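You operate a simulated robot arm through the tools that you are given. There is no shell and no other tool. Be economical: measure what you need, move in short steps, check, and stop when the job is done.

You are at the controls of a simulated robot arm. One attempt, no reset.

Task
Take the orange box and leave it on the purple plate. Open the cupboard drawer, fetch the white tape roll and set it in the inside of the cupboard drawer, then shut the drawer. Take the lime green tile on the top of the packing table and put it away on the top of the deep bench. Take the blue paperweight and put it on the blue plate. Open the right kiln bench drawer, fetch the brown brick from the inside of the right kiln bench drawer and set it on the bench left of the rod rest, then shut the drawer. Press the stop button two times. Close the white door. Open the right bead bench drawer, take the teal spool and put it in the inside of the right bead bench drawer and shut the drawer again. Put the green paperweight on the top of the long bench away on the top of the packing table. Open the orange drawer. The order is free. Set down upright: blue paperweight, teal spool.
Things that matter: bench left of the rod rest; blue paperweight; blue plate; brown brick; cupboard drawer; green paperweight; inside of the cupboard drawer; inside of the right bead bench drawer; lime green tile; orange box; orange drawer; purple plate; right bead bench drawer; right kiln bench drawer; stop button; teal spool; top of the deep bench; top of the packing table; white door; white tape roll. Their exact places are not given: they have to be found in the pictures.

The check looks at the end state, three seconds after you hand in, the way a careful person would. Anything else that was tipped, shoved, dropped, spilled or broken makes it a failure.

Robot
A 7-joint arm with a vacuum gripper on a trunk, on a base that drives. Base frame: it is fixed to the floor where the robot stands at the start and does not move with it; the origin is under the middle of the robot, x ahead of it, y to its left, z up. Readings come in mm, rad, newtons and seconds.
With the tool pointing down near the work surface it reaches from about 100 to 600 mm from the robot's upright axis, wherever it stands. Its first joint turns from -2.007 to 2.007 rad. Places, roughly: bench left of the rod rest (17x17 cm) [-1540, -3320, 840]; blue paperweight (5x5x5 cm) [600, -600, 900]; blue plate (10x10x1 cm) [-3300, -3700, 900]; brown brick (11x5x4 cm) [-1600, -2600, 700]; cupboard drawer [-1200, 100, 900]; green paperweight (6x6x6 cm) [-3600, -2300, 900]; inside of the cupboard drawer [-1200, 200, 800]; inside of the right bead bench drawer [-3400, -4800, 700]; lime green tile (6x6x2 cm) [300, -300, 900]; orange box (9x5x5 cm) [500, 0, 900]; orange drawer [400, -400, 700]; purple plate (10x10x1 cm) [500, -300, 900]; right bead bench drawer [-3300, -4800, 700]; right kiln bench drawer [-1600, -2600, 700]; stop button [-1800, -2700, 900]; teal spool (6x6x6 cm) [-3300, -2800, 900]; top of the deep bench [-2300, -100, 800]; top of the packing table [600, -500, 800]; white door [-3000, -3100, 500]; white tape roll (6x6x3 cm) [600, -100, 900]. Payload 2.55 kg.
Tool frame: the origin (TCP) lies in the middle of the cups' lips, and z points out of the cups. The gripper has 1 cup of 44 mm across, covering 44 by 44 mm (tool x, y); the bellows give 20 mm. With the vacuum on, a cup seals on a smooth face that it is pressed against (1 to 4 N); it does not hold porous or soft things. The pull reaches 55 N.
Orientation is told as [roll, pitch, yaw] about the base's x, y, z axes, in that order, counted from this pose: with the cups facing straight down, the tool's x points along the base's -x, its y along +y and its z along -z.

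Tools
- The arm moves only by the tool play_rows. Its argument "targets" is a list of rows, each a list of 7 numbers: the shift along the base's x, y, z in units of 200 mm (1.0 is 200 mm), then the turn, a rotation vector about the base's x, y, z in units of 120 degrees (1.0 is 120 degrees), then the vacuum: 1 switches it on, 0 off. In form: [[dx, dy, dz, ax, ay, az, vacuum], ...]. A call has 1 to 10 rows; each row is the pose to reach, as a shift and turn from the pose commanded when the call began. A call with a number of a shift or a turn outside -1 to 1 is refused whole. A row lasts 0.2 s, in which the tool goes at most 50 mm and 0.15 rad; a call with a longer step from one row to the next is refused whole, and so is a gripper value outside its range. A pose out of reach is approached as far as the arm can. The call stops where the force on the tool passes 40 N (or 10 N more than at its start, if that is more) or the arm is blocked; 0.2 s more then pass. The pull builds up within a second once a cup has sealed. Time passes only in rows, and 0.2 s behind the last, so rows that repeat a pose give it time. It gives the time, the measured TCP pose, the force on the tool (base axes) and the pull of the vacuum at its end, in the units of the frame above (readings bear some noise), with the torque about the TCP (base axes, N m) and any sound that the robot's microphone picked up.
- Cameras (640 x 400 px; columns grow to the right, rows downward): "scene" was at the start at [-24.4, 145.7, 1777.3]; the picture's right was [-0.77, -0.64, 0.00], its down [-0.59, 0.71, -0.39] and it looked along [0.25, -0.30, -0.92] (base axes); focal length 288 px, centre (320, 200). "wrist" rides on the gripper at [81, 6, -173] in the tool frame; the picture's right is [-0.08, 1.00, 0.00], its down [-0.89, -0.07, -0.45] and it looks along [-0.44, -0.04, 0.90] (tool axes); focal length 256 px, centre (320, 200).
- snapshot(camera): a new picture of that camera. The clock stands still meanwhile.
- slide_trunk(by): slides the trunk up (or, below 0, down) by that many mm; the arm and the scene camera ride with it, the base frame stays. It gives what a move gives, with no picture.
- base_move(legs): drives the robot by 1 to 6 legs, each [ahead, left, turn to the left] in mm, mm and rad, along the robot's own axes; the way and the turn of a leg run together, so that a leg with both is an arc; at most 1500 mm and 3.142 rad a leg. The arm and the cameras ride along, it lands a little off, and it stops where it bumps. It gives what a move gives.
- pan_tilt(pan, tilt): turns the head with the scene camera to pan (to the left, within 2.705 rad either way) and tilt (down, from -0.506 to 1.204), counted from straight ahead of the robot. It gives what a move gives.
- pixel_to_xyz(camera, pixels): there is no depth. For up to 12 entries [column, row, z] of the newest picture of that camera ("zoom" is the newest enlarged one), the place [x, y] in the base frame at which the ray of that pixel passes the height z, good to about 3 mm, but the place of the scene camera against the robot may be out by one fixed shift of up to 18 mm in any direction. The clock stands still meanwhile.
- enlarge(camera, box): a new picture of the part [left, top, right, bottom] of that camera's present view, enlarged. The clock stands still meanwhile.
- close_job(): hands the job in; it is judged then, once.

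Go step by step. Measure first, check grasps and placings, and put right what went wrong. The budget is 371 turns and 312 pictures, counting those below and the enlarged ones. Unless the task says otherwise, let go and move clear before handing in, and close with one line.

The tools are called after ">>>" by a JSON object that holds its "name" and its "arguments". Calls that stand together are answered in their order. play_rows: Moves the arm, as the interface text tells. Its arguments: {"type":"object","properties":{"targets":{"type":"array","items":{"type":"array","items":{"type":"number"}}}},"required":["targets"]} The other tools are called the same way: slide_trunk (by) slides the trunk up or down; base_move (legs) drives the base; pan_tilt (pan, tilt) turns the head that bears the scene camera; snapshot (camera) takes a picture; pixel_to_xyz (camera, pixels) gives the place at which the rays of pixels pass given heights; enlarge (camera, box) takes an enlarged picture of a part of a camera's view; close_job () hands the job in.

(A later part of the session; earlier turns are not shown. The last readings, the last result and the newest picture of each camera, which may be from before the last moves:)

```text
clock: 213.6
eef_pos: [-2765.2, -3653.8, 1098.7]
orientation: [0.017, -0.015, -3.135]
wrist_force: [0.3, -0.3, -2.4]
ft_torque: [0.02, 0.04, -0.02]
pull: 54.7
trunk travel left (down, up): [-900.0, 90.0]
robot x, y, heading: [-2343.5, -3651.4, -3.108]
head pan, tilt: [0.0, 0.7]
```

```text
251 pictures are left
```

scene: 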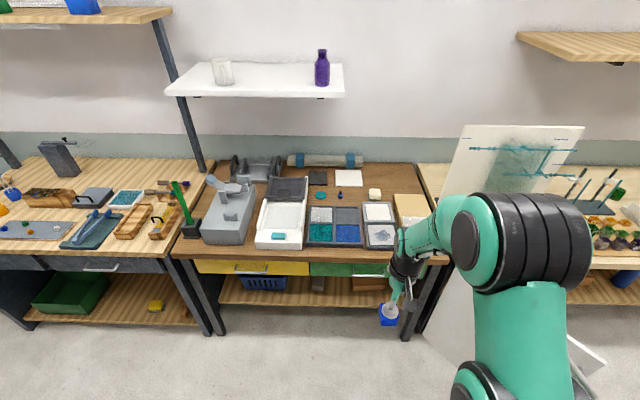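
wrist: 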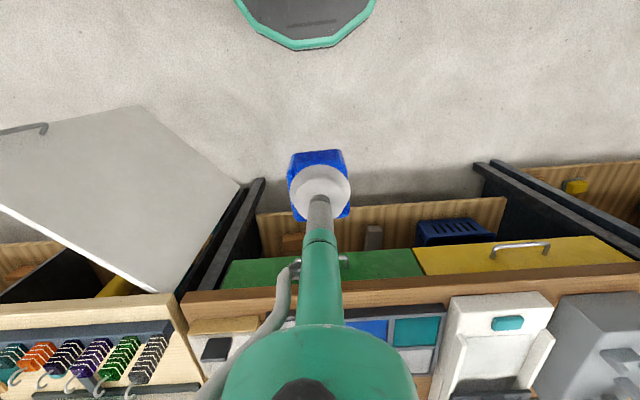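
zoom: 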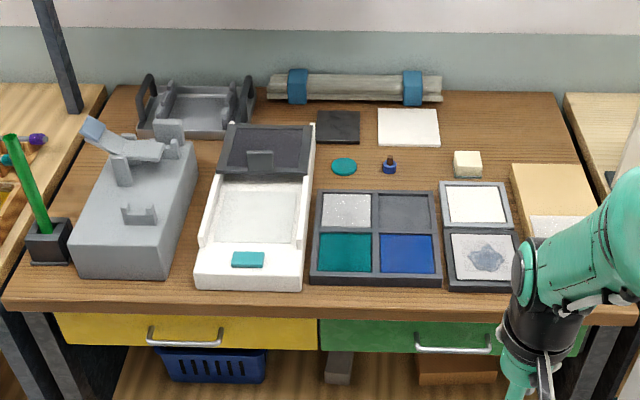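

The blue plate is the blue square in the tray at (−3275,−3715). Drive in.

>>> {"name": "base_move", "arguments": {"legs": [[410, 45, -0.033]]}}

>>> {"name": "snapshot", "arguments": {"camera": "wrist"}}

```text
clock: 216.2
eef_pos: [-3174.2, -3692.0, 1098.2]
orientation: [0.019, -0.013, 3.117]
wrist_force: [-0.5, 0.6, -3.0]
ft_torque: [0.0, 0.0, -0.04]
pull: 54.6
trunk travel left (down, up): [-900.0, 90.0]
robot x, y, heading: [-2749.8, -3698.3, 3.14]
head pan, tilt: [0.0, 0.7]
```

```text
250 pictures are left
```

wrist: 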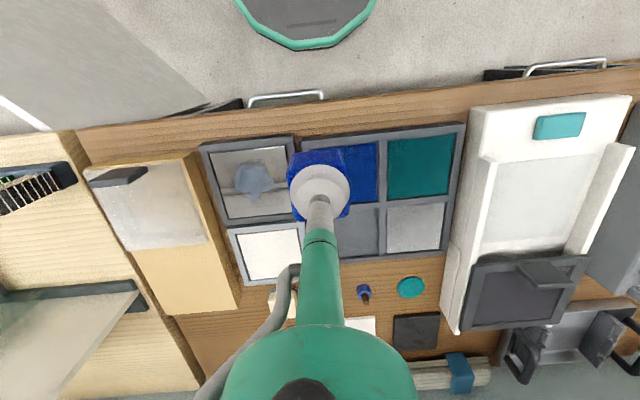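

>>> {"name": "pixel_to_xyz", "arguments": {"camera": "wrist", "pixels": [[377, 143, 855], [379, 202, 855], [344, 172, 855], [388, 138, 855], [455, 132, 855], [446, 194, 855], [387, 199, 855], [302, 138, 860]]}}

```text
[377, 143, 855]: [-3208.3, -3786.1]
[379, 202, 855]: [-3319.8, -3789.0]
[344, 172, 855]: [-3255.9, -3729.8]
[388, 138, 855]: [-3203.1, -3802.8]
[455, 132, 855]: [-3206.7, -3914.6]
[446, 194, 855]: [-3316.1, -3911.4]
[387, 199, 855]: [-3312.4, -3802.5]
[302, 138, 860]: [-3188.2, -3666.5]
```

Target centre (−3260,−3732). Move over and begin lowering.

>>> {"name": "play_rows", "arguments": {"targets": [[-0.2, -0.1, 0, 0, 0, 0, 1], [-0.43, -0.2, 0, 0, 0, 0, 1], [-0.43, -0.2, -0.2, 0, 0, 0, 1], [-0.43, -0.2, -0.4, 0, 0, 0, 1], [-0.43, -0.2, -0.6, 0, 0, 0, 1], [-0.43, -0.2, -0.78, 0, 0, 0, 1], [-0.43, -0.2, -0.78, 0, 0, 0, 1]]}}

>>> {"name": "snapshot", "arguments": {"camera": "wrist"}}

```text
refused: row 2 steps farther than a row can; nothing moved
```

```text
249 pictures are left
```

wrist: 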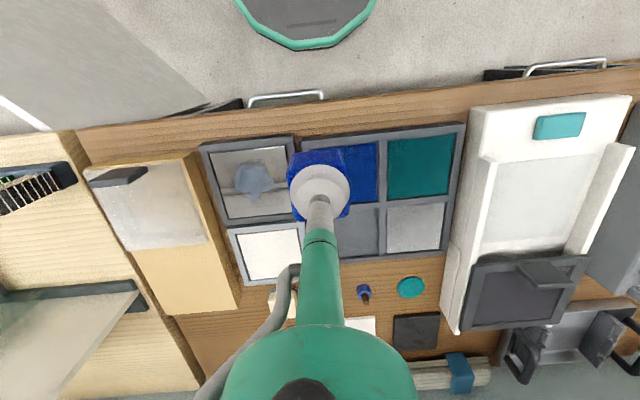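

>>> {"name": "play_rows", "arguments": {"targets": [[-0.15, -0.07, 0, 0, 0, 0, 1], [-0.3, -0.14, 0, 0, 0, 0, 1], [-0.43, -0.2, 0, 0, 0, 0, 1], [-0.43, -0.2, -0.2, 0, 0, 0, 1], [-0.43, -0.2, -0.4, 0, 0, 0, 1], [-0.43, -0.2, -0.6, 0, 0, 0, 1], [-0.43, -0.2, -0.78, 0, 0, 0, 1], [-0.43, -0.2, -0.78, 0, 0, 0, 1]]}}

>>> {"name": "snapshot", "arguments": {"camera": "wrist"}}

```text
clock: 218.0
eef_pos: [-3262.1, -3732.4, 941.5]
orientation: [0.017, -0.014, 3.117]
wrist_force: [0.2, -0.3, -2.7]
ft_torque: [-0.02, -0.03, -0.01]
pull: 55.3
trunk travel left (down, up): [-900.0, 90.0]
robot x, y, heading: [-2750.9, -3701.9, 3.144]
head pan, tilt: [0.0, 0.7]
```

```text
248 pictures are left
```

wrist: 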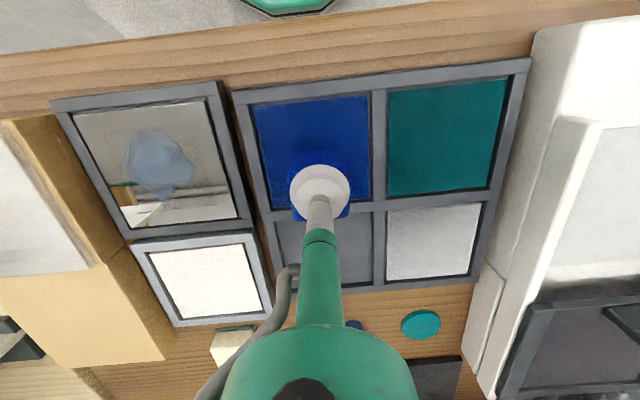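

>>> {"name": "pixel_to_xyz", "arguments": {"camera": "wrist", "pixels": [[254, 107, 850], [369, 95, 850], [371, 200, 850], [312, 152, 850]]}}

```text
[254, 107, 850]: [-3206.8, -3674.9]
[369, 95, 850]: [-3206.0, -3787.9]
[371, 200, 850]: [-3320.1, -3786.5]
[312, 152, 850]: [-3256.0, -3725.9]
```

Centred already. Lower to contact.

>>> {"name": "play_rows", "arguments": {"targets": [[0, 0, -0.08, 0, 0, 0, 1], [0, 0, -0.12, 0, 0, 0, 1], [0, 0, -0.15, 0, 0, 0, 1], [0, 0, -0.17, 0, 0, 0, 1], [0, 0, -0.19, 0, 0, 0, 1], [0, 0, -0.21, 0, 0, 0, 1], [0, 0, -0.23, 0, 0, 0, 1], [0, 0, -0.25, 0, 0, 0, 1], [0, 0, -0.27, 0, 0, 0, 1]]}}

```text
clock: 218.8
eef_pos: [-3267.1, -3734.2, 920.4]
orientation: [0.018, -0.029, 3.116]
wrist_force: [5.0, -1.4, 20.2]
ft_torque: [0.46, -0.4, -0.13]
pull: 54.7
trunk travel left (down, up): [-900.0, 90.0]
robot x, y, heading: [-2751.8, -3704.9, 3.142]
head pan, tilt: [0.0, 0.7]
stopped in row 4: the force on the tool passed its limit at 40 N (the readings are from after the stop); the commanded pose is now the measured one
```

Contact. Release and lift.

>>> {"name": "play_rows", "arguments": {"targets": [[0, 0, 0.005, 0, 0, 0, 1], [0, 0, 0.005, 0, 0, 0, 0], [0, 0, 0.005, 0, 0, 0, 0], [0, 0, 0.02, 0, 0, 0, 0], [0, 0, 0.2, 0, 0, 0, 0], [0, 0, 0.4, 0, 0, 0, 0], [0.2, 0, 0.55, 0, 0, 0, 0], [0.4, 0, 0.7, 0, 0, 0, 0], [0.6, 0, 0.8, 0, 0, 0, 0]]}}

>>> {"name": "snapshot", "arguments": {"camera": "wrist"}}

```text
clock: 220.8
eef_pos: [-3143.0, -3731.6, 1078.7]
orientation: [0.019, -0.028, 3.117]
wrist_force: [0.2, -0.4, -0.5]
ft_torque: [0.0, 0.05, 0.02]
pull: 0.1
trunk travel left (down, up): [-900.0, 90.0]
robot x, y, heading: [-2754.6, -3699.8, 3.145]
head pan, tilt: [0.0, 0.7]
```

```text
247 pictures are left
```

wrist: 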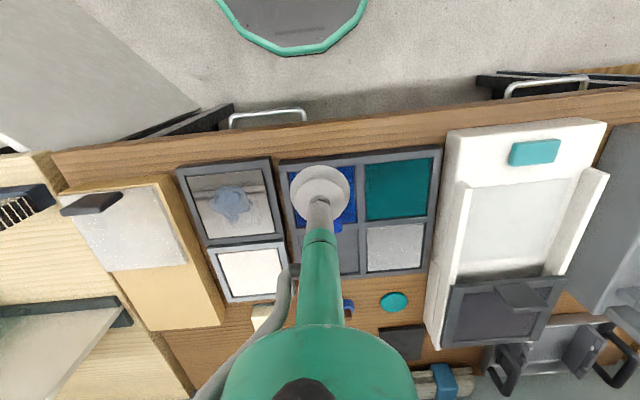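

Cube released. Next the white door: look at it with the head.

>>> {"name": "pan_tilt", "arguments": {"pan": -0.6, "tilt": 0.9}}

>>> {"name": "snapshot", "arguments": {"camera": "scene"}}

```text
clock: 221.8
eef_pos: [-3143.6, -3731.9, 1077.5]
orientation: [0.02, -0.026, 3.118]
wrist_force: [0.0, -0.2, 0.7]
ft_torque: [0.02, -0.05, -0.01]
pull: 0.0
trunk travel left (down, up): [-900.0, 90.0]
robot x, y, heading: [-2750.7, -3700.4, 3.141]
head pan, tilt: [-0.6, 0.901]
```

```text
246 pictures are left
```

scene: 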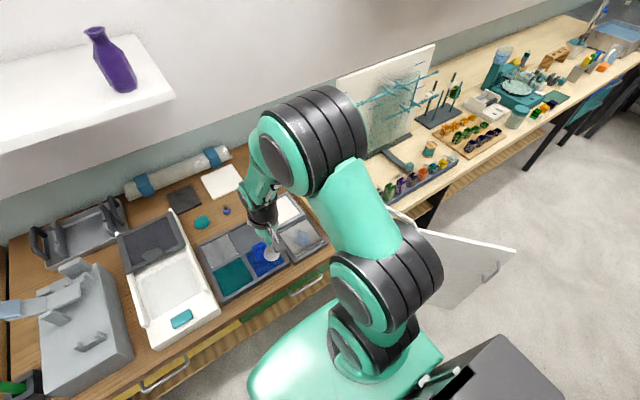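

>>> {"name": "pixel_to_xyz", "arguments": {"camera": "scene", "pixels": [[515, 250, 780], [395, 211, 780], [515, 250, 830], [395, 211, 830], [491, 270, 650], [420, 218, 0]]}}

```text
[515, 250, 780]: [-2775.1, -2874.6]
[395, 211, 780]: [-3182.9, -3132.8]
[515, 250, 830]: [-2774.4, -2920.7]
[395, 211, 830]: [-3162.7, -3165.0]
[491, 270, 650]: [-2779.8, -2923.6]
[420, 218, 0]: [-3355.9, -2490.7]
```

The cube sits on the blue plate (265,258). The white door is open ~58°, hinge near (−3185,−3140), tip near (−2775,−2875). I'll approach at heading 135° with a horizontal tool and push it closed; first back off, turn, and lower the trunk.

>>> {"name": "base_move", "arguments": {"legs": [[-300, 0, 0], [0, 0, -0.785]]}}

>>> {"name": "pan_tilt", "arguments": {"pan": 0, "tilt": 0.7}}

>>> {"name": "snapshot", "arguments": {"camera": "scene"}}

```text
clock: 225.9
eef_pos: [-2751.3, -3446.8, 1077.7]
orientation: [0.018, -0.025, 2.338]
wrist_force: [-1.6, -0.4, -0.3]
ft_torque: [-0.01, -0.01, 0.02]
pull: 0.2
trunk travel left (down, up): [-900.0, 90.0]
robot x, y, heading: [-2450.3, -3702.1, 2.363]
head pan, tilt: [-0.6, 0.901]
```

```text
clock: 226.9
eef_pos: [-2752.3, -3447.4, 1077.4]
orientation: [0.022, -0.026, 2.34]
wrist_force: [0.6, -0.5, 0.8]
ft_torque: [0.01, 0.05, -0.01]
pull: 0.1
trunk travel left (down, up): [-900.0, 90.0]
robot x, y, heading: [-2454.7, -3702.1, 2.364]
head pan, tilt: [0.0, 0.7]
```

```text
245 pictures are left
```

scene: 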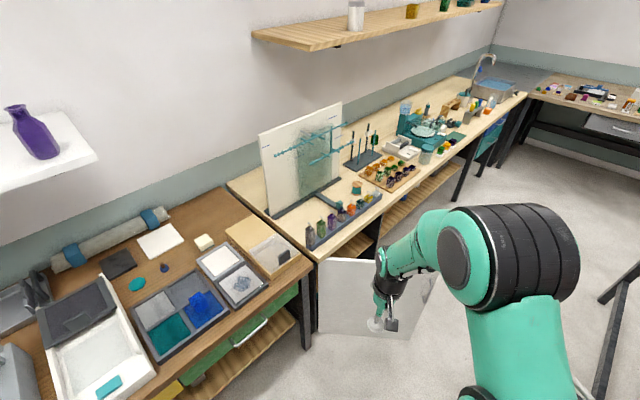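

>>> {"name": "pixel_to_xyz", "arguments": {"camera": "scene", "pixels": [[318, 259, 780], [320, 335, 100], [320, 335, 200], [320, 335, 300], [436, 270, 780], [406, 338, 100], [406, 338, 200], [308, 262, 850]]}}

>>> {"name": "enlarge", "arguments": {"camera": "scene", "box": [290, 220, 480, 360]}}

```text
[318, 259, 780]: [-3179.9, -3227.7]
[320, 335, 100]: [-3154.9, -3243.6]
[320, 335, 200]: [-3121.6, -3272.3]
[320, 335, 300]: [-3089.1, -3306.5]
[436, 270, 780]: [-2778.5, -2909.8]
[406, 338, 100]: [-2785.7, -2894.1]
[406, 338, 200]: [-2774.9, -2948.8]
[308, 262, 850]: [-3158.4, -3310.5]
```

```text
2.86 times, centred on (385, 290) of scene
```

zoom: 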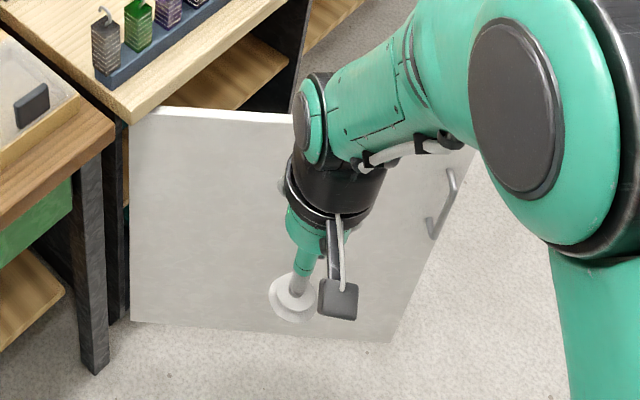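

Hinge ≈(−3180,−3230), tip ≈(−2780,−2905), z 100–780. Lower the trunk and turn the tool to horizontal along the robot's heading.

>>> {"name": "slide_trunk", "arguments": {"by": -640}}

>>> {"name": "play_rows", "arguments": {"targets": [[-0.07, 0.07, 0.03, 0.0495, 0.0495, 0, 0], [-0.14, 0.14, 0.06, 0.099, 0.099, 0, 0], [-0.21, 0.21, 0.09, 0.1485, 0.1485, 0, 0], [-0.28, 0.28, 0.12, 0.198, 0.198, 0, 0], [-0.35, 0.35, 0.15, 0.2475, 0.2475, 0, 0], [-0.42, 0.42, 0.18, 0.297, 0.297, 0, 0], [-0.49, 0.49, 0.21, 0.3465, 0.3465, 0, 0], [-0.56, 0.56, 0.24, 0.396, 0.396, 0, 0], [-0.63, 0.63, 0.27, 0.4455, 0.4455, 0, 0], [-0.7, 0.7, 0.3, 0.495, 0.495, 0, 0]]}}

>>> {"name": "play_rows", "arguments": {"targets": [[0, 0, 0, 0.03, 0.03, 0, 0], [0, 0, 0, 0.035, 0.035, 0, 0], [0, 0, 0, 0.035, 0.035, 0, 0]]}}

>>> {"name": "snapshot", "arguments": {"camera": "wrist"}}

```text
refused: -640 is not a number from -400 to 400
```

```text
clock: 229.1
eef_pos: [-2893.4, -3307.5, 1137.3]
orientation: [0.233, -1.492, 2.141]
wrist_force: [0.2, 0.4, -0.2]
ft_torque: [0.0, 0.02, 0.02]
pull: 0.0
out of reach, approached as far as the arm can: row 4
trunk travel left (down, up): [-900.0, 90.0]
robot x, y, heading: [-2448.5, -3705.7, 2.362]
head pan, tilt: [0.0, 0.7]
```

```text
clock: 229.9
eef_pos: [-2891.8, -3307.8, 1138.0]
orientation: [2.586, -1.539, -0.21]
wrist_force: [0.4, -0.5, 0.8]
ft_torque: [0.03, 0.02, -0.03]
pull: 0.0
trunk travel left (down, up): [-900.0, 90.0]
robot x, y, heading: [-2449.2, -3699.7, 2.364]
head pan, tilt: [0.0, 0.7]
```

```text
243 pictures are left
```

wrist: 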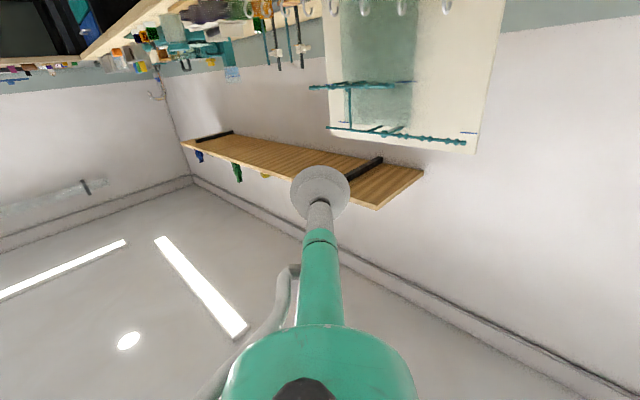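

Tool is horizontal. Now slide the trunk down in two steps.

>>> {"name": "slide_trunk", "arguments": {"by": -400}}

>>> {"name": "slide_trunk", "arguments": {"by": -250}}

>>> {"name": "snapshot", "arguments": {"camera": "scene"}}

>>> {"name": "snapshot", "arguments": {"camera": "wrist"}}

```text
clock: 233.7
eef_pos: [-2891.5, -3307.0, 737.1]
orientation: [2.576, -1.54, -0.199]
wrist_force: [0.0, -0.6, -0.5]
ft_torque: [-0.02, 0.0, 0.0]
pull: 0.0
trunk travel left (down, up): [-500.0, 490.0]
robot x, y, heading: [-2451.7, -3706.5, 2.359]
head pan, tilt: [0.0, 0.7]
```

```text
clock: 236.3
eef_pos: [-2892.7, -3306.9, 488.5]
orientation: [2.576, -1.541, -0.205]
wrist_force: [0.7, -0.2, -1.1]
ft_torque: [0.03, 0.01, -0.03]
pull: 0.0
trunk travel left (down, up): [-250.0, 740.0]
robot x, y, heading: [-2449.4, -3704.4, 2.362]
head pan, tilt: [0.0, 0.7]
```

```text
242 pictures are left
```

scene: 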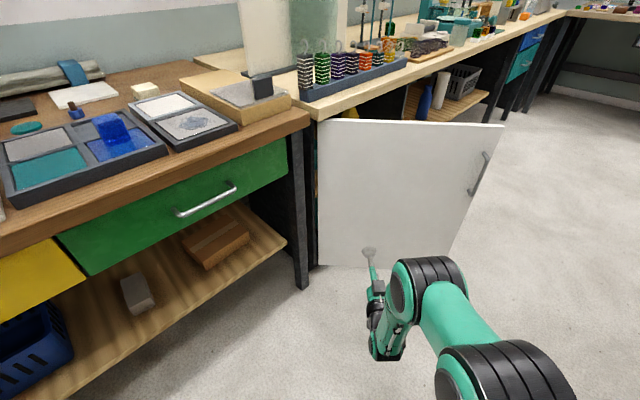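

```text
241 pictures are left
```

wrist: 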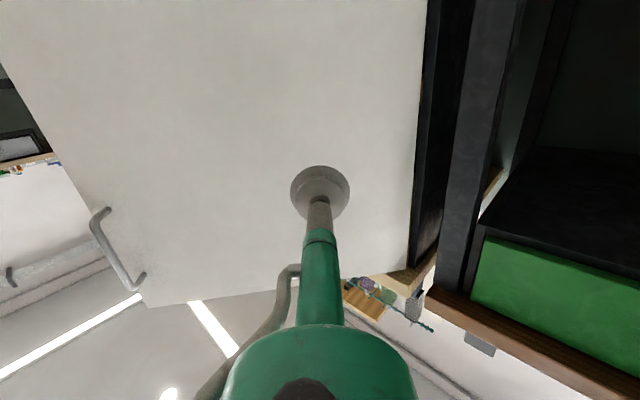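

Shift right 100 mm so the contact is farther from the hinge, then drive ahead against the door.

>>> {"name": "base_move", "arguments": {"legs": [[0, -100, 0], [200, 0, 0]]}}

>>> {"name": "base_move", "arguments": {"legs": [[150, 0, 0]]}}

>>> {"name": "snapshot", "arguments": {"camera": "scene"}}

```text
clock: 238.6
eef_pos: [-2963.7, -3097.5, 488.0]
orientation: [2.576, -1.542, -0.198]
wrist_force: [0.0, 0.3, 0.4]
ft_torque: [0.01, 0.03, 0.0]
pull: 0.1
trunk travel left (down, up): [-250.0, 740.0]
robot x, y, heading: [-2521.1, -3493.2, 2.362]
head pan, tilt: [0.0, 0.7]
```

```text
clock: 240.0
eef_pos: [-3068.8, -2993.0, 487.4]
orientation: [2.575, -1.542, -0.198]
wrist_force: [-0.5, -0.5, 0.0]
ft_torque: [0.03, 0.01, -0.06]
pull: 0.2
trunk travel left (down, up): [-250.0, 740.0]
robot x, y, heading: [-2627.5, -3388.1, 2.359]
head pan, tilt: [0.0, 0.7]
```

```text
240 pictures are left
```

scene: 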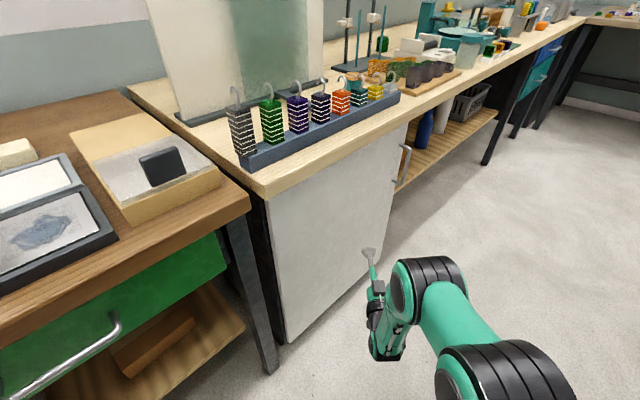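

The door swung nearly shut. Keep pushing gently to be sure.

>>> {"name": "base_move", "arguments": {"legs": [[60, 0, 0]]}}

>>> {"name": "snapshot", "arguments": {"camera": "wrist"}}

>>> {"name": "snapshot", "arguments": {"camera": "scene"}}

```text
clock: 241.0
eef_pos: [-3112.6, -2949.3, 488.2]
orientation: [2.571, -1.542, -0.197]
wrist_force: [1.2, 1.0, -0.7]
ft_torque: [0.0, 0.04, -0.04]
pull: 0.0
trunk travel left (down, up): [-250.0, 740.0]
robot x, y, heading: [-2671.7, -3343.4, 2.361]
head pan, tilt: [0.0, 0.7]
```

```text
239 pictures are left
```

wrist: 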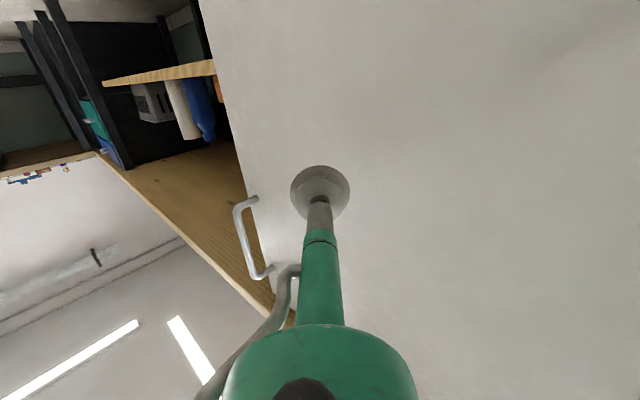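

```text
238 pictures are left
```

scene: 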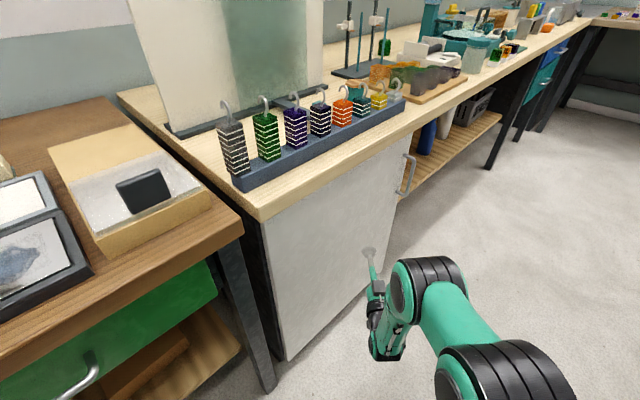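

Now push straight in −x with the arm until contact force.

>>> {"name": "play_rows", "arguments": {"targets": [[-0.08, 0, 0, 0, 0, 0, 0], [-0.16, 0, 0, 0, 0, 0, 0], [-0.22, 0, 0, 0, 0, 0, 0], [-0.27, 0, 0, 0, 0, 0, 0], [-0.31, 0, 0, 0, 0, 0, 0], [-0.35, 0, 0, 0, 0, 0, 0], [-0.38, 0, 0, 0, 0, 0, 0], [-0.4, 0, 0, 0, 0, 0, 0]]}}

>>> {"name": "snapshot", "arguments": {"camera": "scene"}}

```text
clock: 242.3
eef_pos: [-3167.2, -2943.4, 484.6]
orientation: [2.363, -1.547, -0.009]
wrist_force: [9.6, 0.5, 0.6]
ft_torque: [-0.02, 0.06, 0.26]
pull: 0.1
trunk travel left (down, up): [-250.0, 740.0]
robot x, y, heading: [-2668.4, -3344.1, 2.356]
head pan, tilt: [0.0, 0.7]
stopped in row 6: the force on the tool passed its limit at 48 N (the readings are from after the stop); the commanded pose is now the measured one
```

```text
237 pictures are left
```

scene: 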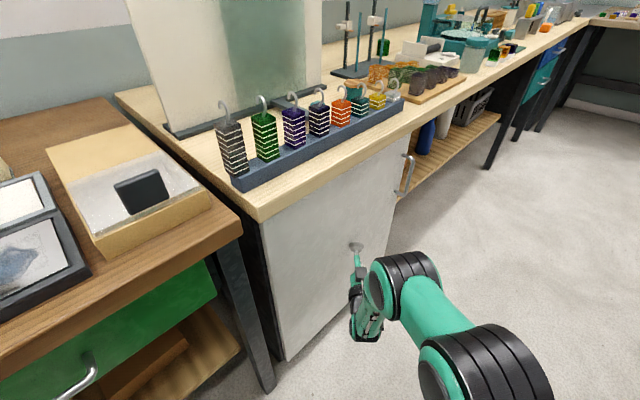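

Door is firmly shut. Back off, face −x, and look toward the bead bench (y≈−4800).

>>> {"name": "base_move", "arguments": {"legs": [[-280, 0, 0], [0, 0, 0.785], [0, 400, 0]]}}

>>> {"name": "pan_tilt", "arguments": {"pan": 0.8, "tilt": 0.4}}

>>> {"name": "snapshot", "arguments": {"camera": "scene"}}

```text
clock: 248.4
eef_pos: [-3112.3, -4006.1, 484.7]
orientation: [2.428, -1.544, 0.708]
wrist_force: [-0.3, -0.2, -0.1]
ft_torque: [0.02, -0.01, 0.03]
pull: 0.1
trunk travel left (down, up): [-250.0, 740.0]
robot x, y, heading: [-2474.8, -3944.2, 3.137]
head pan, tilt: [0.0, 0.7]
```

```text
clock: 249.6
eef_pos: [-3112.0, -4006.0, 483.9]
orientation: [2.426, -1.544, 0.707]
wrist_force: [0.7, 0.1, -0.8]
ft_torque: [0.0, -0.02, 0.01]
pull: 0.1
trunk travel left (down, up): [-250.0, 740.0]
robot x, y, heading: [-2476.7, -3942.2, 3.137]
head pan, tilt: [0.799, 0.4]
```

```text
236 pictures are left
```

scene: 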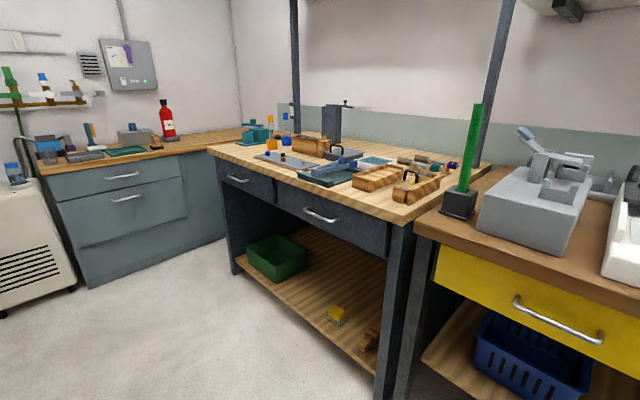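

>>> {"name": "pixel_to_xyz", "arguments": {"camera": "scene", "pixels": [[320, 215, 740], [275, 190, 800], [386, 235, 780], [235, 178, 740], [75, 290, 0], [90, 287, 0], [235, 272, 0], [385, 395, 0], [405, 222, 840], [208, 152, 840]]}}

>>> {"name": "base_move", "arguments": {"legs": [[-170, 0, 0]]}}

```text
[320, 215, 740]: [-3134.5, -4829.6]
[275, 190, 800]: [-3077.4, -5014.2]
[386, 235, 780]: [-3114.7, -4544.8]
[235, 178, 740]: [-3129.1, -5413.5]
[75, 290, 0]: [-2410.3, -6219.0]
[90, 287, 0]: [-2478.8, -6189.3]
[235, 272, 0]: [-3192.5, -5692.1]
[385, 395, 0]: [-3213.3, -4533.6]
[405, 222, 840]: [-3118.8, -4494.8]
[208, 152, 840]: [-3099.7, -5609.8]
```

```text
clock: 251.0
eef_pos: [-2944.8, -4007.2, 485.6]
orientation: [2.428, -1.545, 0.705]
wrist_force: [0.1, 0.7, -0.9]
ft_torque: [0.01, 0.02, 0.0]
pull: 0.0
trunk travel left (down, up): [-250.0, 740.0]
robot x, y, heading: [-2307.6, -3945.9, 3.138]
head pan, tilt: [0.799, 0.4]
```

>>> {"name": "base_move", "arguments": {"legs": [[0, 670, 0]]}}

>>> {"name": "slide_trunk", "arguments": {"by": 245}}

>>> {"name": "pan_tilt", "arguments": {"pan": 0.2, "tilt": 0.6}}

>>> {"name": "snapshot", "arguments": {"camera": "scene"}}

>>> {"name": "snapshot", "arguments": {"camera": "wrist"}}

```text
clock: 254.8
eef_pos: [-2952.3, -4682.4, 485.3]
orientation: [2.428, -1.545, 0.701]
wrist_force: [0.5, 0.5, -0.4]
ft_torque: [-0.01, -0.01, 0.03]
pull: 0.0
trunk travel left (down, up): [-250.0, 740.0]
robot x, y, heading: [-2316.1, -4620.1, 3.127]
head pan, tilt: [0.799, 0.4]
```

```text
clock: 257.3
eef_pos: [-2952.4, -4682.4, 730.0]
orientation: [2.428, -1.544, 0.701]
wrist_force: [-0.3, 0.0, 0.2]
ft_torque: [0.01, 0.01, 0.0]
pull: 0.0
trunk travel left (down, up): [-495.0, 495.0]
robot x, y, heading: [-2316.4, -4624.8, 3.128]
head pan, tilt: [0.799, 0.4]
```

```text
clock: 258.3
eef_pos: [-2952.3, -4681.5, 729.8]
orientation: [2.43, -1.545, 0.7]
wrist_force: [-0.5, -0.5, 0.1]
ft_torque: [0.0, 0.0, -0.02]
pull: 0.1
trunk travel left (down, up): [-495.0, 495.0]
robot x, y, heading: [-2316.7, -4619.9, 3.129]
head pan, tilt: [0.201, 0.6]
```

```text
235 pictures are left
```

scene: 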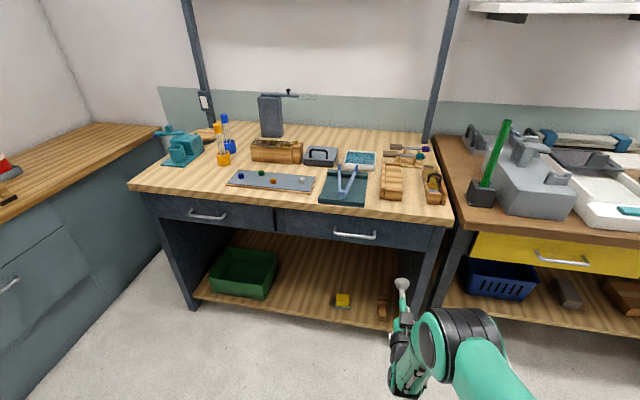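

```text
234 pictures are left
```

wrist: 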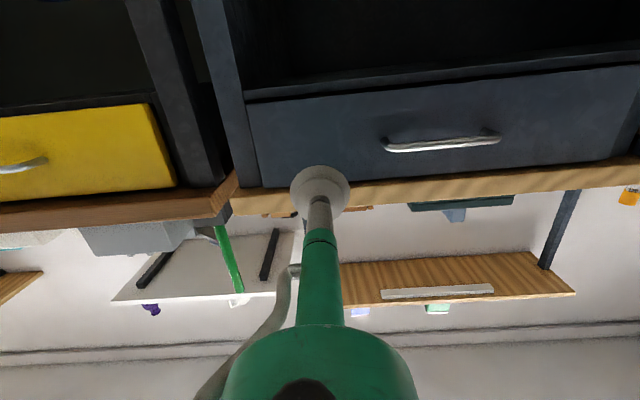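

Projected contact (320,134) is mid-panel, clear of the handle. Drive in 130 mm then press with the arm.

>>> {"name": "base_move", "arguments": {"legs": [[130, 0, 0.013]]}}

>>> {"name": "play_rows", "arguments": {"targets": [[-0.06, 0, 0, 0, 0, 0, 1], [-0.12, 0, 0, 0, 0, 0, 1], [-0.18, 0, 0, 0, 0, 0, 1], [-0.24, 0, 0, 0, 0, 0, 1], [-0.3, 0, 0, 0, 0, 0, 1], [-0.36, 0, 0, 0, 0, 0, 1], [-0.42, 0, 0, 0, 0, 0, 1], [-0.48, 0, 0, 0, 0, 0, 1], [-0.52, 0, 0, 0, 0, 0, 1]]}}

```text
clock: 259.6
eef_pos: [-3082.6, -4690.2, 728.8]
orientation: [2.411, -1.545, 0.732]
wrist_force: [-0.1, -1.2, -0.3]
ft_torque: [0.01, 0.03, -0.02]
pull: 0.0
trunk travel left (down, up): [-495.0, 495.0]
robot x, y, heading: [-2442.3, -4624.1, -3.141]
head pan, tilt: [0.201, 0.6]
```

```text
clock: 261.1
eef_pos: [-3152.9, -4689.3, 731.0]
orientation: [2.525, -1.541, 0.62]
wrist_force: [21.8, 1.3, 14.5]
ft_torque: [-0.03, -0.64, -0.06]
pull: 54.7
trunk travel left (down, up): [-495.0, 495.0]
robot x, y, heading: [-2444.6, -4620.4, -3.143]
head pan, tilt: [0.201, 0.6]
stopped in row 7: the force on the tool passed its limit at 41 N (the readings are from after the stop); the commanded pose is now the measured one
```

Sealed. Pull the drawer open by driving back.

>>> {"name": "base_move", "arguments": {"legs": [[-260, 0, 0]]}}

>>> {"name": "snapshot", "arguments": {"camera": "scene"}}

```text
clock: 263.0
eef_pos: [-2895.1, -4689.8, 729.5]
orientation: [2.533, -1.542, 0.609]
wrist_force: [0.1, 1.3, 20.5]
ft_torque: [-0.04, -0.58, -0.03]
pull: 54.6
trunk travel left (down, up): [-495.0, 495.0]
robot x, y, heading: [-2182.8, -4621.4, -3.139]
head pan, tilt: [0.201, 0.6]
```

```text
233 pictures are left
```

scene: 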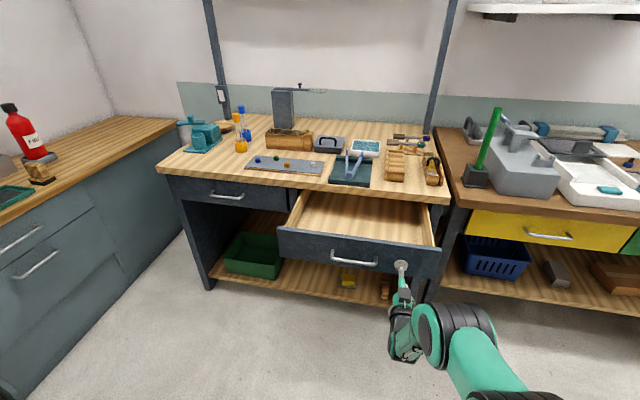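

Open, empty. Release, back off, raise trunk.

>>> {"name": "play_rows", "arguments": {"targets": [[0, 0, 0, 0, 0, 0, 0], [0, 0, 0, 0, 0, 0, 0], [0, 0, 0, 0, 0, 0, 0]]}}

>>> {"name": "base_move", "arguments": {"legs": [[-120, 0, 0]]}}

>>> {"name": "slide_trunk", "arguments": {"by": 400}}

>>> {"name": "play_rows", "arguments": {"targets": [[0.1, 0.04, 0, 0, -0.07, 0, 0], [0.2, 0.08, 0, 0, -0.14, 0, 0], [0.3, 0.12, 0, 0, -0.21, 0, 0], [0.4, 0.16, 0, 0, -0.28, 0, 0], [0.5, 0.2, 0, 0, -0.35, 0, 0], [0.6, 0.24, 0, 0, -0.42, 0, 0], [0.7, 0.28, 0, 0, -0.49, 0, 0], [0.8, 0.32, 0, 0, -0.56, 0, 0], [0.9, 0.32, 0, 0, -0.63, 0, 0], [1.0, 0.32, 0, 0, -0.7, 0, 0]]}}

```text
clock: 263.8
eef_pos: [-2896.4, -4690.5, 728.5]
orientation: [2.493, -1.542, 0.651]
wrist_force: [-0.1, -0.2, 0.5]
ft_torque: [-0.02, 0.01, 0.04]
pull: 0.1
trunk travel left (down, up): [-495.0, 495.0]
robot x, y, heading: [-2185.2, -4621.7, -3.14]
head pan, tilt: [0.201, 0.6]
```

```text
clock: 264.6
eef_pos: [-2887.8, -4690.5, 727.1]
orientation: [2.469, -1.546, 0.678]
wrist_force: [-0.3, -0.7, -0.6]
ft_torque: [-0.01, 0.0, 0.01]
pull: 0.1
trunk travel left (down, up): [-495.0, 495.0]
robot x, y, heading: [-2177.4, -4621.1, -3.137]
head pan, tilt: [0.201, 0.6]
stopped in leg 1: the robot was blocked; the commanded pose is now the measured one
```

```text
clock: 268.5
eef_pos: [-2888.0, -4690.4, 1126.8]
orientation: [2.454, -1.545, 0.69]
wrist_force: [-0.6, -0.1, 0.0]
ft_torque: [0.0, 0.02, 0.01]
pull: 0.0
trunk travel left (down, up): [-895.0, 95.0]
robot x, y, heading: [-2176.1, -4622.5, -3.141]
head pan, tilt: [0.201, 0.6]
```

```text
clock: 270.7
eef_pos: [-2688.2, -4625.2, 1126.3]
orientation: [0.004, -0.12, 3.123]
wrist_force: [-1.1, 0.1, 1.0]
ft_torque: [0.02, 0.0, 0.01]
pull: 0.1
out of reach, approached as far as the arm can: row 7
trunk travel left (down, up): [-895.0, 95.0]
robot x, y, heading: [-2177.4, -4619.6, -3.137]
head pan, tilt: [0.201, 0.6]
```

The robot was blocked behind it; look back at what it touched.

>>> {"name": "play_rows", "arguments": {"targets": [[0.1, 0, -0.05, 0, -0.05, 0, 0], [0.3, 0, -0.1, 0, -0.057, 0, 0], [0.5, 0, -0.15, 0, -0.057, 0, 0], [0.5, 0, -0.2, 0, -0.057, 0, 0]]}}

>>> {"name": "pan_tilt", "arguments": {"pan": 2.5, "tilt": 0.8}}

>>> {"name": "snapshot", "arguments": {"camera": "scene"}}

>>> {"name": "pan_tilt", "arguments": {"pan": -2.4, "tilt": 0.8}}

>>> {"name": "snapshot", "arguments": {"camera": "scene"}}

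```text
clock: 271.7
eef_pos: [-2587.8, -4627.3, 1088.0]
orientation: [0.003, -0.003, 3.126]
wrist_force: [-0.5, -1.1, -0.1]
ft_torque: [-0.01, -0.02, 0.0]
pull: 0.0
trunk travel left (down, up): [-895.0, 95.0]
robot x, y, heading: [-2177.0, -4621.8, -3.141]
head pan, tilt: [0.201, 0.6]
```

```text
clock: 273.8
eef_pos: [-2587.6, -4627.1, 1088.3]
orientation: [0.004, -0.006, 3.126]
wrist_force: [-0.3, -0.5, 0.7]
ft_torque: [0.03, -0.01, 0.0]
pull: 0.0
trunk travel left (down, up): [-895.0, 95.0]
robot x, y, heading: [-2179.7, -4620.7, -3.141]
head pan, tilt: [2.499, 0.799]
```

```text
232 pictures are left
```

scene: 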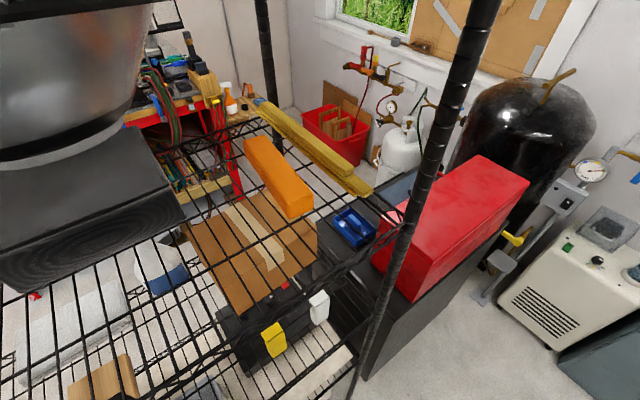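

```text
clock: 277.7
eef_pos: [-2588.3, -4627.0, 1089.0]
orientation: [0.004, -0.007, 3.126]
wrist_force: [0.1, 0.5, 1.4]
ft_torque: [-0.04, -0.01, -0.01]
pull: 0.1
trunk travel left (down, up): [-895.0, 95.0]
robot x, y, heading: [-2177.8, -4621.8, -3.138]
head pan, tilt: [-2.4, 0.799]
```

```text
231 pictures are left
```

scene: 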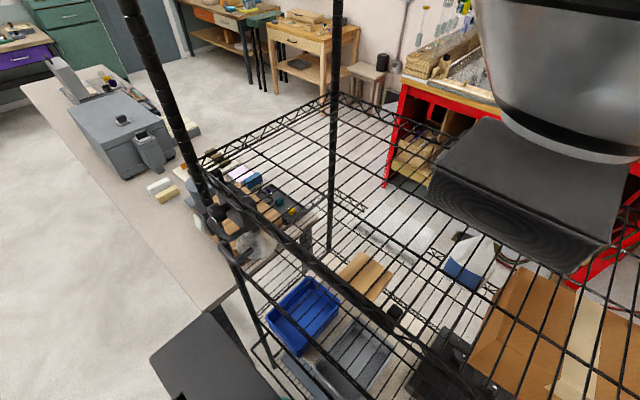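

That is a wire rack behind; nothing moved. Go ahead a bit and slide right to the teal spool region.

>>> {"name": "base_move", "arguments": {"legs": [[210, 0, 0], [0, -1000, 0], [0, -830, 0]]}}

>>> {"name": "pan_tilt", "arguments": {"pan": 0, "tilt": 0.7}}

>>> {"name": "snapshot", "arguments": {"camera": "scene"}}

>>> {"name": "snapshot", "arguments": {"camera": "wrist"}}

```text
clock: 288.0
eef_pos: [-2807.8, -2819.6, 1089.5]
orientation: [0.003, -0.005, 3.12]
wrist_force: [-0.5, 0.0, 0.3]
ft_torque: [0.03, 0.02, -0.02]
pull: 0.0
trunk travel left (down, up): [-895.0, 95.0]
robot x, y, heading: [-2397.1, -2818.4, 3.146]
head pan, tilt: [-2.4, 0.799]
```

```text
clock: 290.2
eef_pos: [-2808.1, -2820.7, 1088.4]
orientation: [0.004, -0.007, 3.121]
wrist_force: [-0.1, 0.2, -0.1]
ft_torque: [-0.04, 0.0, -0.03]
pull: 0.0
trunk travel left (down, up): [-895.0, 95.0]
robot x, y, heading: [-2394.9, -2815.5, 3.14]
head pan, tilt: [0.0, 0.7]
```

```text
230 pictures are left
```

scene: 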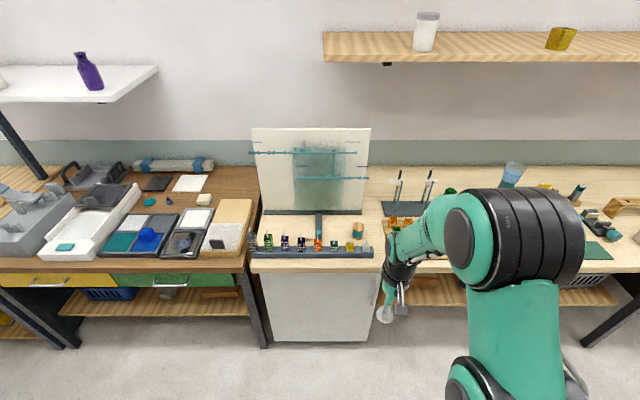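

```text
229 pictures are left
```

wrist: 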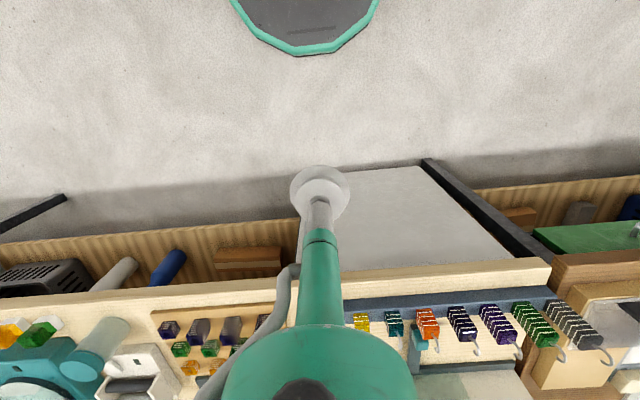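

>>> {"name": "enlarge", "arguments": {"camera": "scene", "box": [240, 170, 440, 280]}}

>>> {"name": "enlarge", "arguments": {"camera": "scene", "box": [480, 150, 640, 290]}}

>>> {"name": "pixel_to_xyz", "arguments": {"camera": "scene", "pixels": [[358, 225, 900], [358, 238, 840]]}}

```text
3.20 times, centred on (340, 225) of scene
```

zoom: 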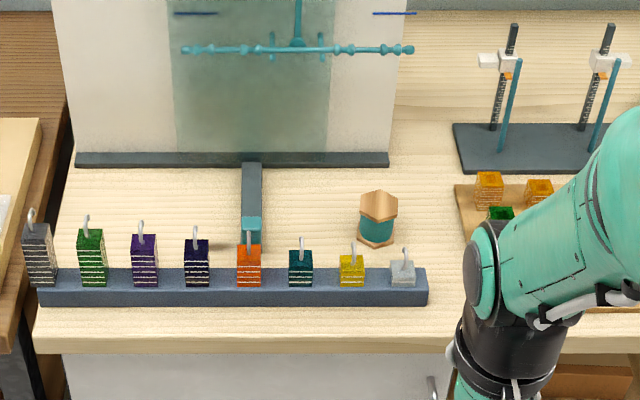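

```text
2.86 times, centred on (560, 220) of scene
```

zoom: 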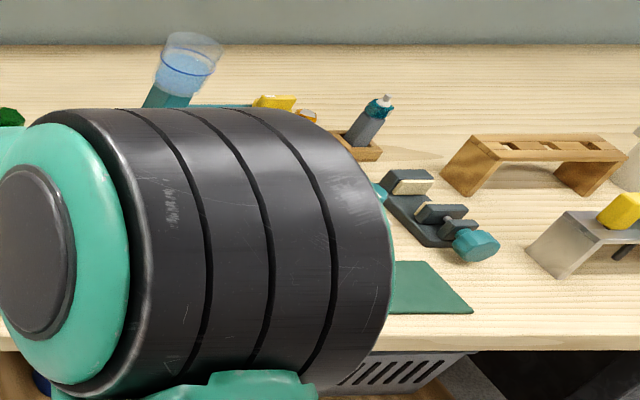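

```text
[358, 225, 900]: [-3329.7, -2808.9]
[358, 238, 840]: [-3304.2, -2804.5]
```

>>> {"name": "pixel_to_xyz", "arguments": {"camera": "scene", "pixels": [[362, 220, 840], [264, 220, 840], [370, 128, 1150]]}}

>>> {"name": "base_move", "arguments": {"legs": [[360, 0, 0]]}}

>>> {"name": "snapshot", "arguments": {"camera": "wrist"}}

```text
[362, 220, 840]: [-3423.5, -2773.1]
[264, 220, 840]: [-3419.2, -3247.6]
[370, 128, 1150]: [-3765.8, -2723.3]
```

```text
clock: 292.5
eef_pos: [-3169.4, -2816.7, 1089.4]
orientation: [0.0, -0.006, 3.118]
wrist_force: [-0.5, 0.4, -0.8]
ft_torque: [-0.01, -0.04, 0.02]
pull: 0.0
trunk travel left (down, up): [-895.0, 95.0]
robot x, y, heading: [-2757.7, -2812.2, 3.138]
head pan, tilt: [0.0, 0.7]
```

```text
226 pictures are left
```

wrist: 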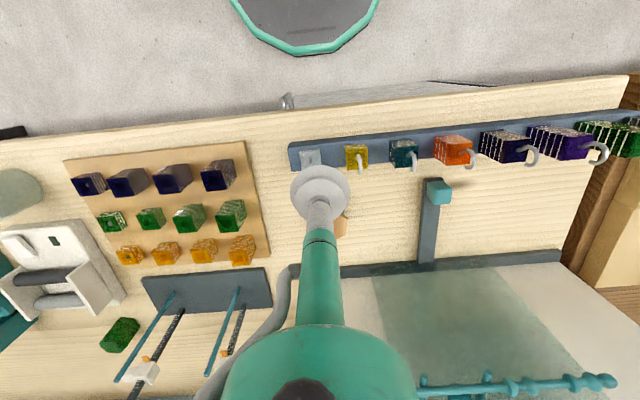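

>>> {"name": "play_rows", "arguments": {"targets": [[-0.05, 0.2, -0.1, 0, 0, 0, 0], [-0.1, 0.4, -0.2, 0, 0, 0, 0], [-0.15, 0.45, -0.3, 0, 0, 0, 0], [-0.15, 0.45, -0.3, 0, 0, 0, 0]]}}

>>> {"name": "enlarge", "arguments": {"camera": "wrist", "box": [280, 130, 480, 255]}}

```text
clock: 293.5
eef_pos: [-3197.7, -2725.3, 1029.0]
orientation: [0.003, -0.005, 3.119]
wrist_force: [1.0, 0.9, 1.3]
ft_torque: [-0.03, 0.02, -0.04]
pull: 0.0
trunk travel left (down, up): [-895.0, 95.0]
robot x, y, heading: [-2759.3, -2814.4, 3.135]
head pan, tilt: [0.0, 0.7]
```

```text
3.20 times, centred on (380, 192) of wrist
```

zoom: 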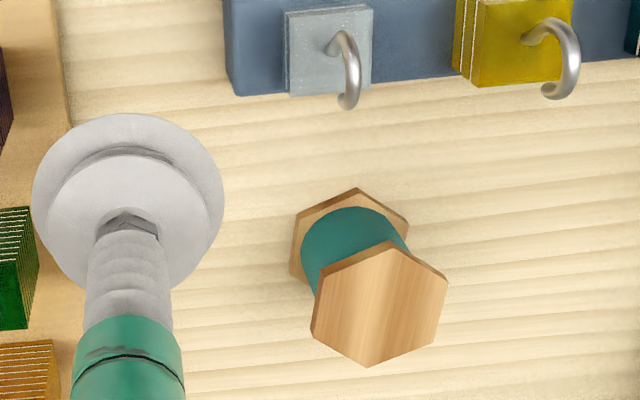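

>>> {"name": "pixel_to_xyz", "arguments": {"camera": "zoom", "pixels": [[380, 305, 900], [380, 305, 900], [318, 292, 900], [448, 288, 900], [350, 235, 840], [380, 305, 890]]}}

```text
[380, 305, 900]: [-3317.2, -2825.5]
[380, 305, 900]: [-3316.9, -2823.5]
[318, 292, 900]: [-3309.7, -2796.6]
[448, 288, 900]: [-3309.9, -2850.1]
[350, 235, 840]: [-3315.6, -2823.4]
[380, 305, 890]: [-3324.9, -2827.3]
```

Spool top centre ≈ (−3317,−2824,900). Move above and descend.

>>> {"name": "play_rows", "arguments": {"targets": [[-0.15, -0.12, 0, 0, 0, 0, 0], [-0.3, -0.25, 0, 0, 0, 0, 0], [-0.45, -0.37, 0, 0, 0, 0, 0], [-0.597, -0.493, 0, 0, 0, 0, 0], [-0.597, -0.493, -0.2, 0, 0, 0, 0], [-0.597, -0.493, -0.4, 0, 0, 0, 0], [-0.597, -0.493, -0.5, 0, 0, 0, 0], [-0.597, -0.493, -0.5, 0, 0, 0, 0]]}}

>>> {"name": "enlarge", "arguments": {"camera": "wrist", "box": [220, 110, 420, 235]}}

```text
clock: 295.3
eef_pos: [-3318.6, -2827.3, 928.8]
orientation: [0.004, -0.005, 3.12]
wrist_force: [-0.3, 0.1, 0.4]
ft_torque: [0.0, 0.01, 0.01]
pull: 0.0
trunk travel left (down, up): [-895.0, 95.0]
robot x, y, heading: [-2758.1, -2813.7, 3.135]
head pan, tilt: [0.0, 0.7]
```

```text
3.20 times, centred on (320, 172) of wrist
```

zoom: 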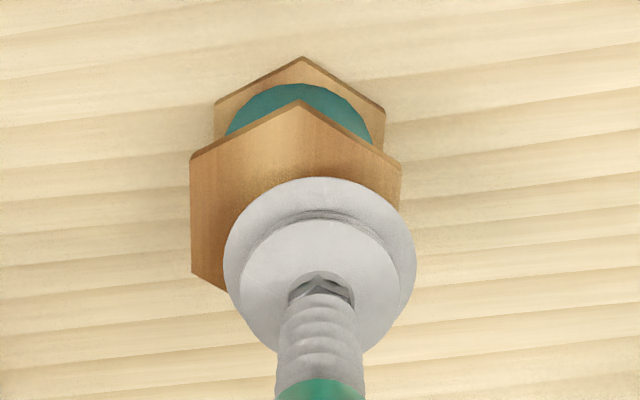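

Correct by (+2,+6) mm and pick.

>>> {"name": "play_rows", "arguments": {"targets": [[0.01, 0.032, -0.05, 0, 0, 0, 1], [0.01, 0.032, -0.1, 0, 0, 0, 1], [0.01, 0.032, -0.13, 0, 0, 0, 1], [0.01, 0.032, -0.15, 0, 0, 0, 1], [0.01, 0.032, -0.17, 0, 0, 0, 1], [0.01, 0.032, -0.19, 0, 0, 0, 1], [0.01, 0.032, -0.2, 0, 0, 0, 1]]}}

```text
clock: 296.5
eef_pos: [-3320.5, -2819.3, 903.7]
orientation: [0.002, -0.017, 3.118]
wrist_force: [9.0, -0.5, 20.1]
ft_torque: [0.14, -0.23, -0.03]
pull: 54.9
trunk travel left (down, up): [-895.0, 95.0]
robot x, y, heading: [-2759.3, -2816.3, 3.141]
head pan, tilt: [0.0, 0.7]
stopped in row 5: the force on the tool passed its limit at 40 N (the readings are from after the stop); the commanded pose is now the measured one
```

Sealed. Lift, retract, drive to the bead bench.

>>> {"name": "play_rows", "arguments": {"targets": [[0, 0, 0.1, 0, 0, 0, 1], [0, 0, 0.3, 0, 0, 0, 1], [0, 0, 0.5, 0, 0, 0, 1], [0, 0, 0.7, 0, 0, 0, 1], [0.05, 0, 0.9, 0, 0, 0, 1], [0.25, 0, 0.98, 0, 0, 0, 1], [0.45, 0, 0.98, 0, 0, 0, 1], [0.65, 0, 0.98, 0, 0, 0, 1], [0.8, 0, 0.98, 0, 0, 0, 1]]}}

>>> {"name": "base_move", "arguments": {"legs": [[-340, 0, 0], [0, 1000, 0], [0, 930, 0]]}}

>>> {"name": "snapshot", "arguments": {"camera": "wrist"}}

>>> {"name": "snapshot", "arguments": {"camera": "scene"}}

```text
clock: 298.5
eef_pos: [-3160.3, -2819.7, 1097.4]
orientation: [0.002, -0.017, 3.12]
wrist_force: [0.2, -0.4, -1.0]
ft_torque: [-0.01, -0.04, 0.01]
pull: 54.8
trunk travel left (down, up): [-895.0, 95.0]
robot x, y, heading: [-2757.1, -2814.9, 3.139]
head pan, tilt: [0.0, 0.7]
```

```text
clock: 310.0
eef_pos: [-2844.6, -4752.1, 1097.2]
orientation: [0.003, -0.019, 3.096]
wrist_force: [-0.9, 0.0, -0.7]
ft_torque: [0.02, -0.05, 0.01]
pull: 54.8
trunk travel left (down, up): [-895.0, 95.0]
robot x, y, heading: [-2441.8, -4752.4, 3.119]
head pan, tilt: [0.0, 0.7]
```

```text
223 pictures are left
```

wrist: 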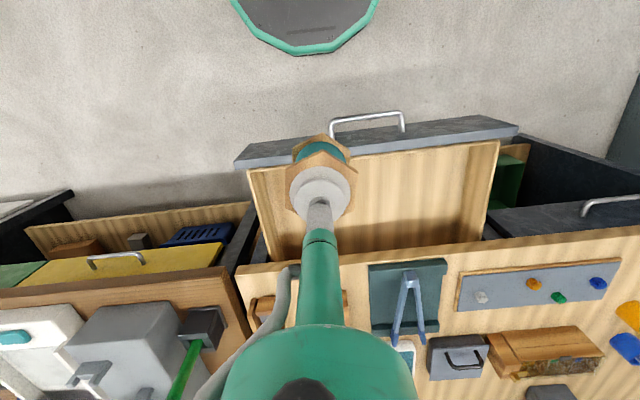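

```text
222 pictures are left
```

scene: 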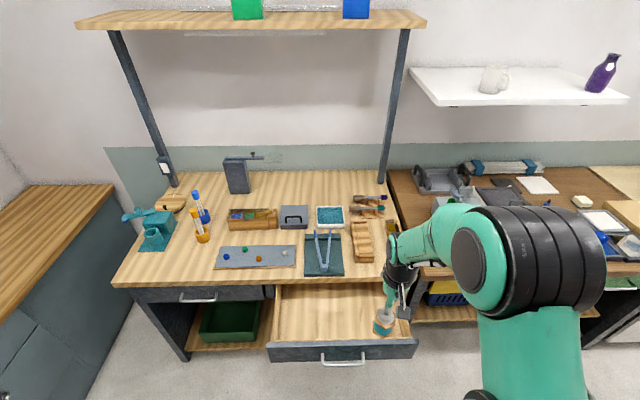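

>>> {"name": "pixel_to_xyz", "arguments": {"camera": "wrist", "pixels": [[250, 168, 790], [498, 142, 790], [270, 262, 790], [490, 240, 790], [400, 235, 840], [240, 160, 800], [515, 125, 800], [400, 250, 680], [385, 205, 700]]}}

```text
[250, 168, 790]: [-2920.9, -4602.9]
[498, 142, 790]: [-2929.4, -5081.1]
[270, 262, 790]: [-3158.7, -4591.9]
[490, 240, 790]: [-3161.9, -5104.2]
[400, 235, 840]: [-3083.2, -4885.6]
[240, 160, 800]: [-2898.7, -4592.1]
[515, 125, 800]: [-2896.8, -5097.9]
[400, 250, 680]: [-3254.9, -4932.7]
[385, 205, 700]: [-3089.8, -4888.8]
```

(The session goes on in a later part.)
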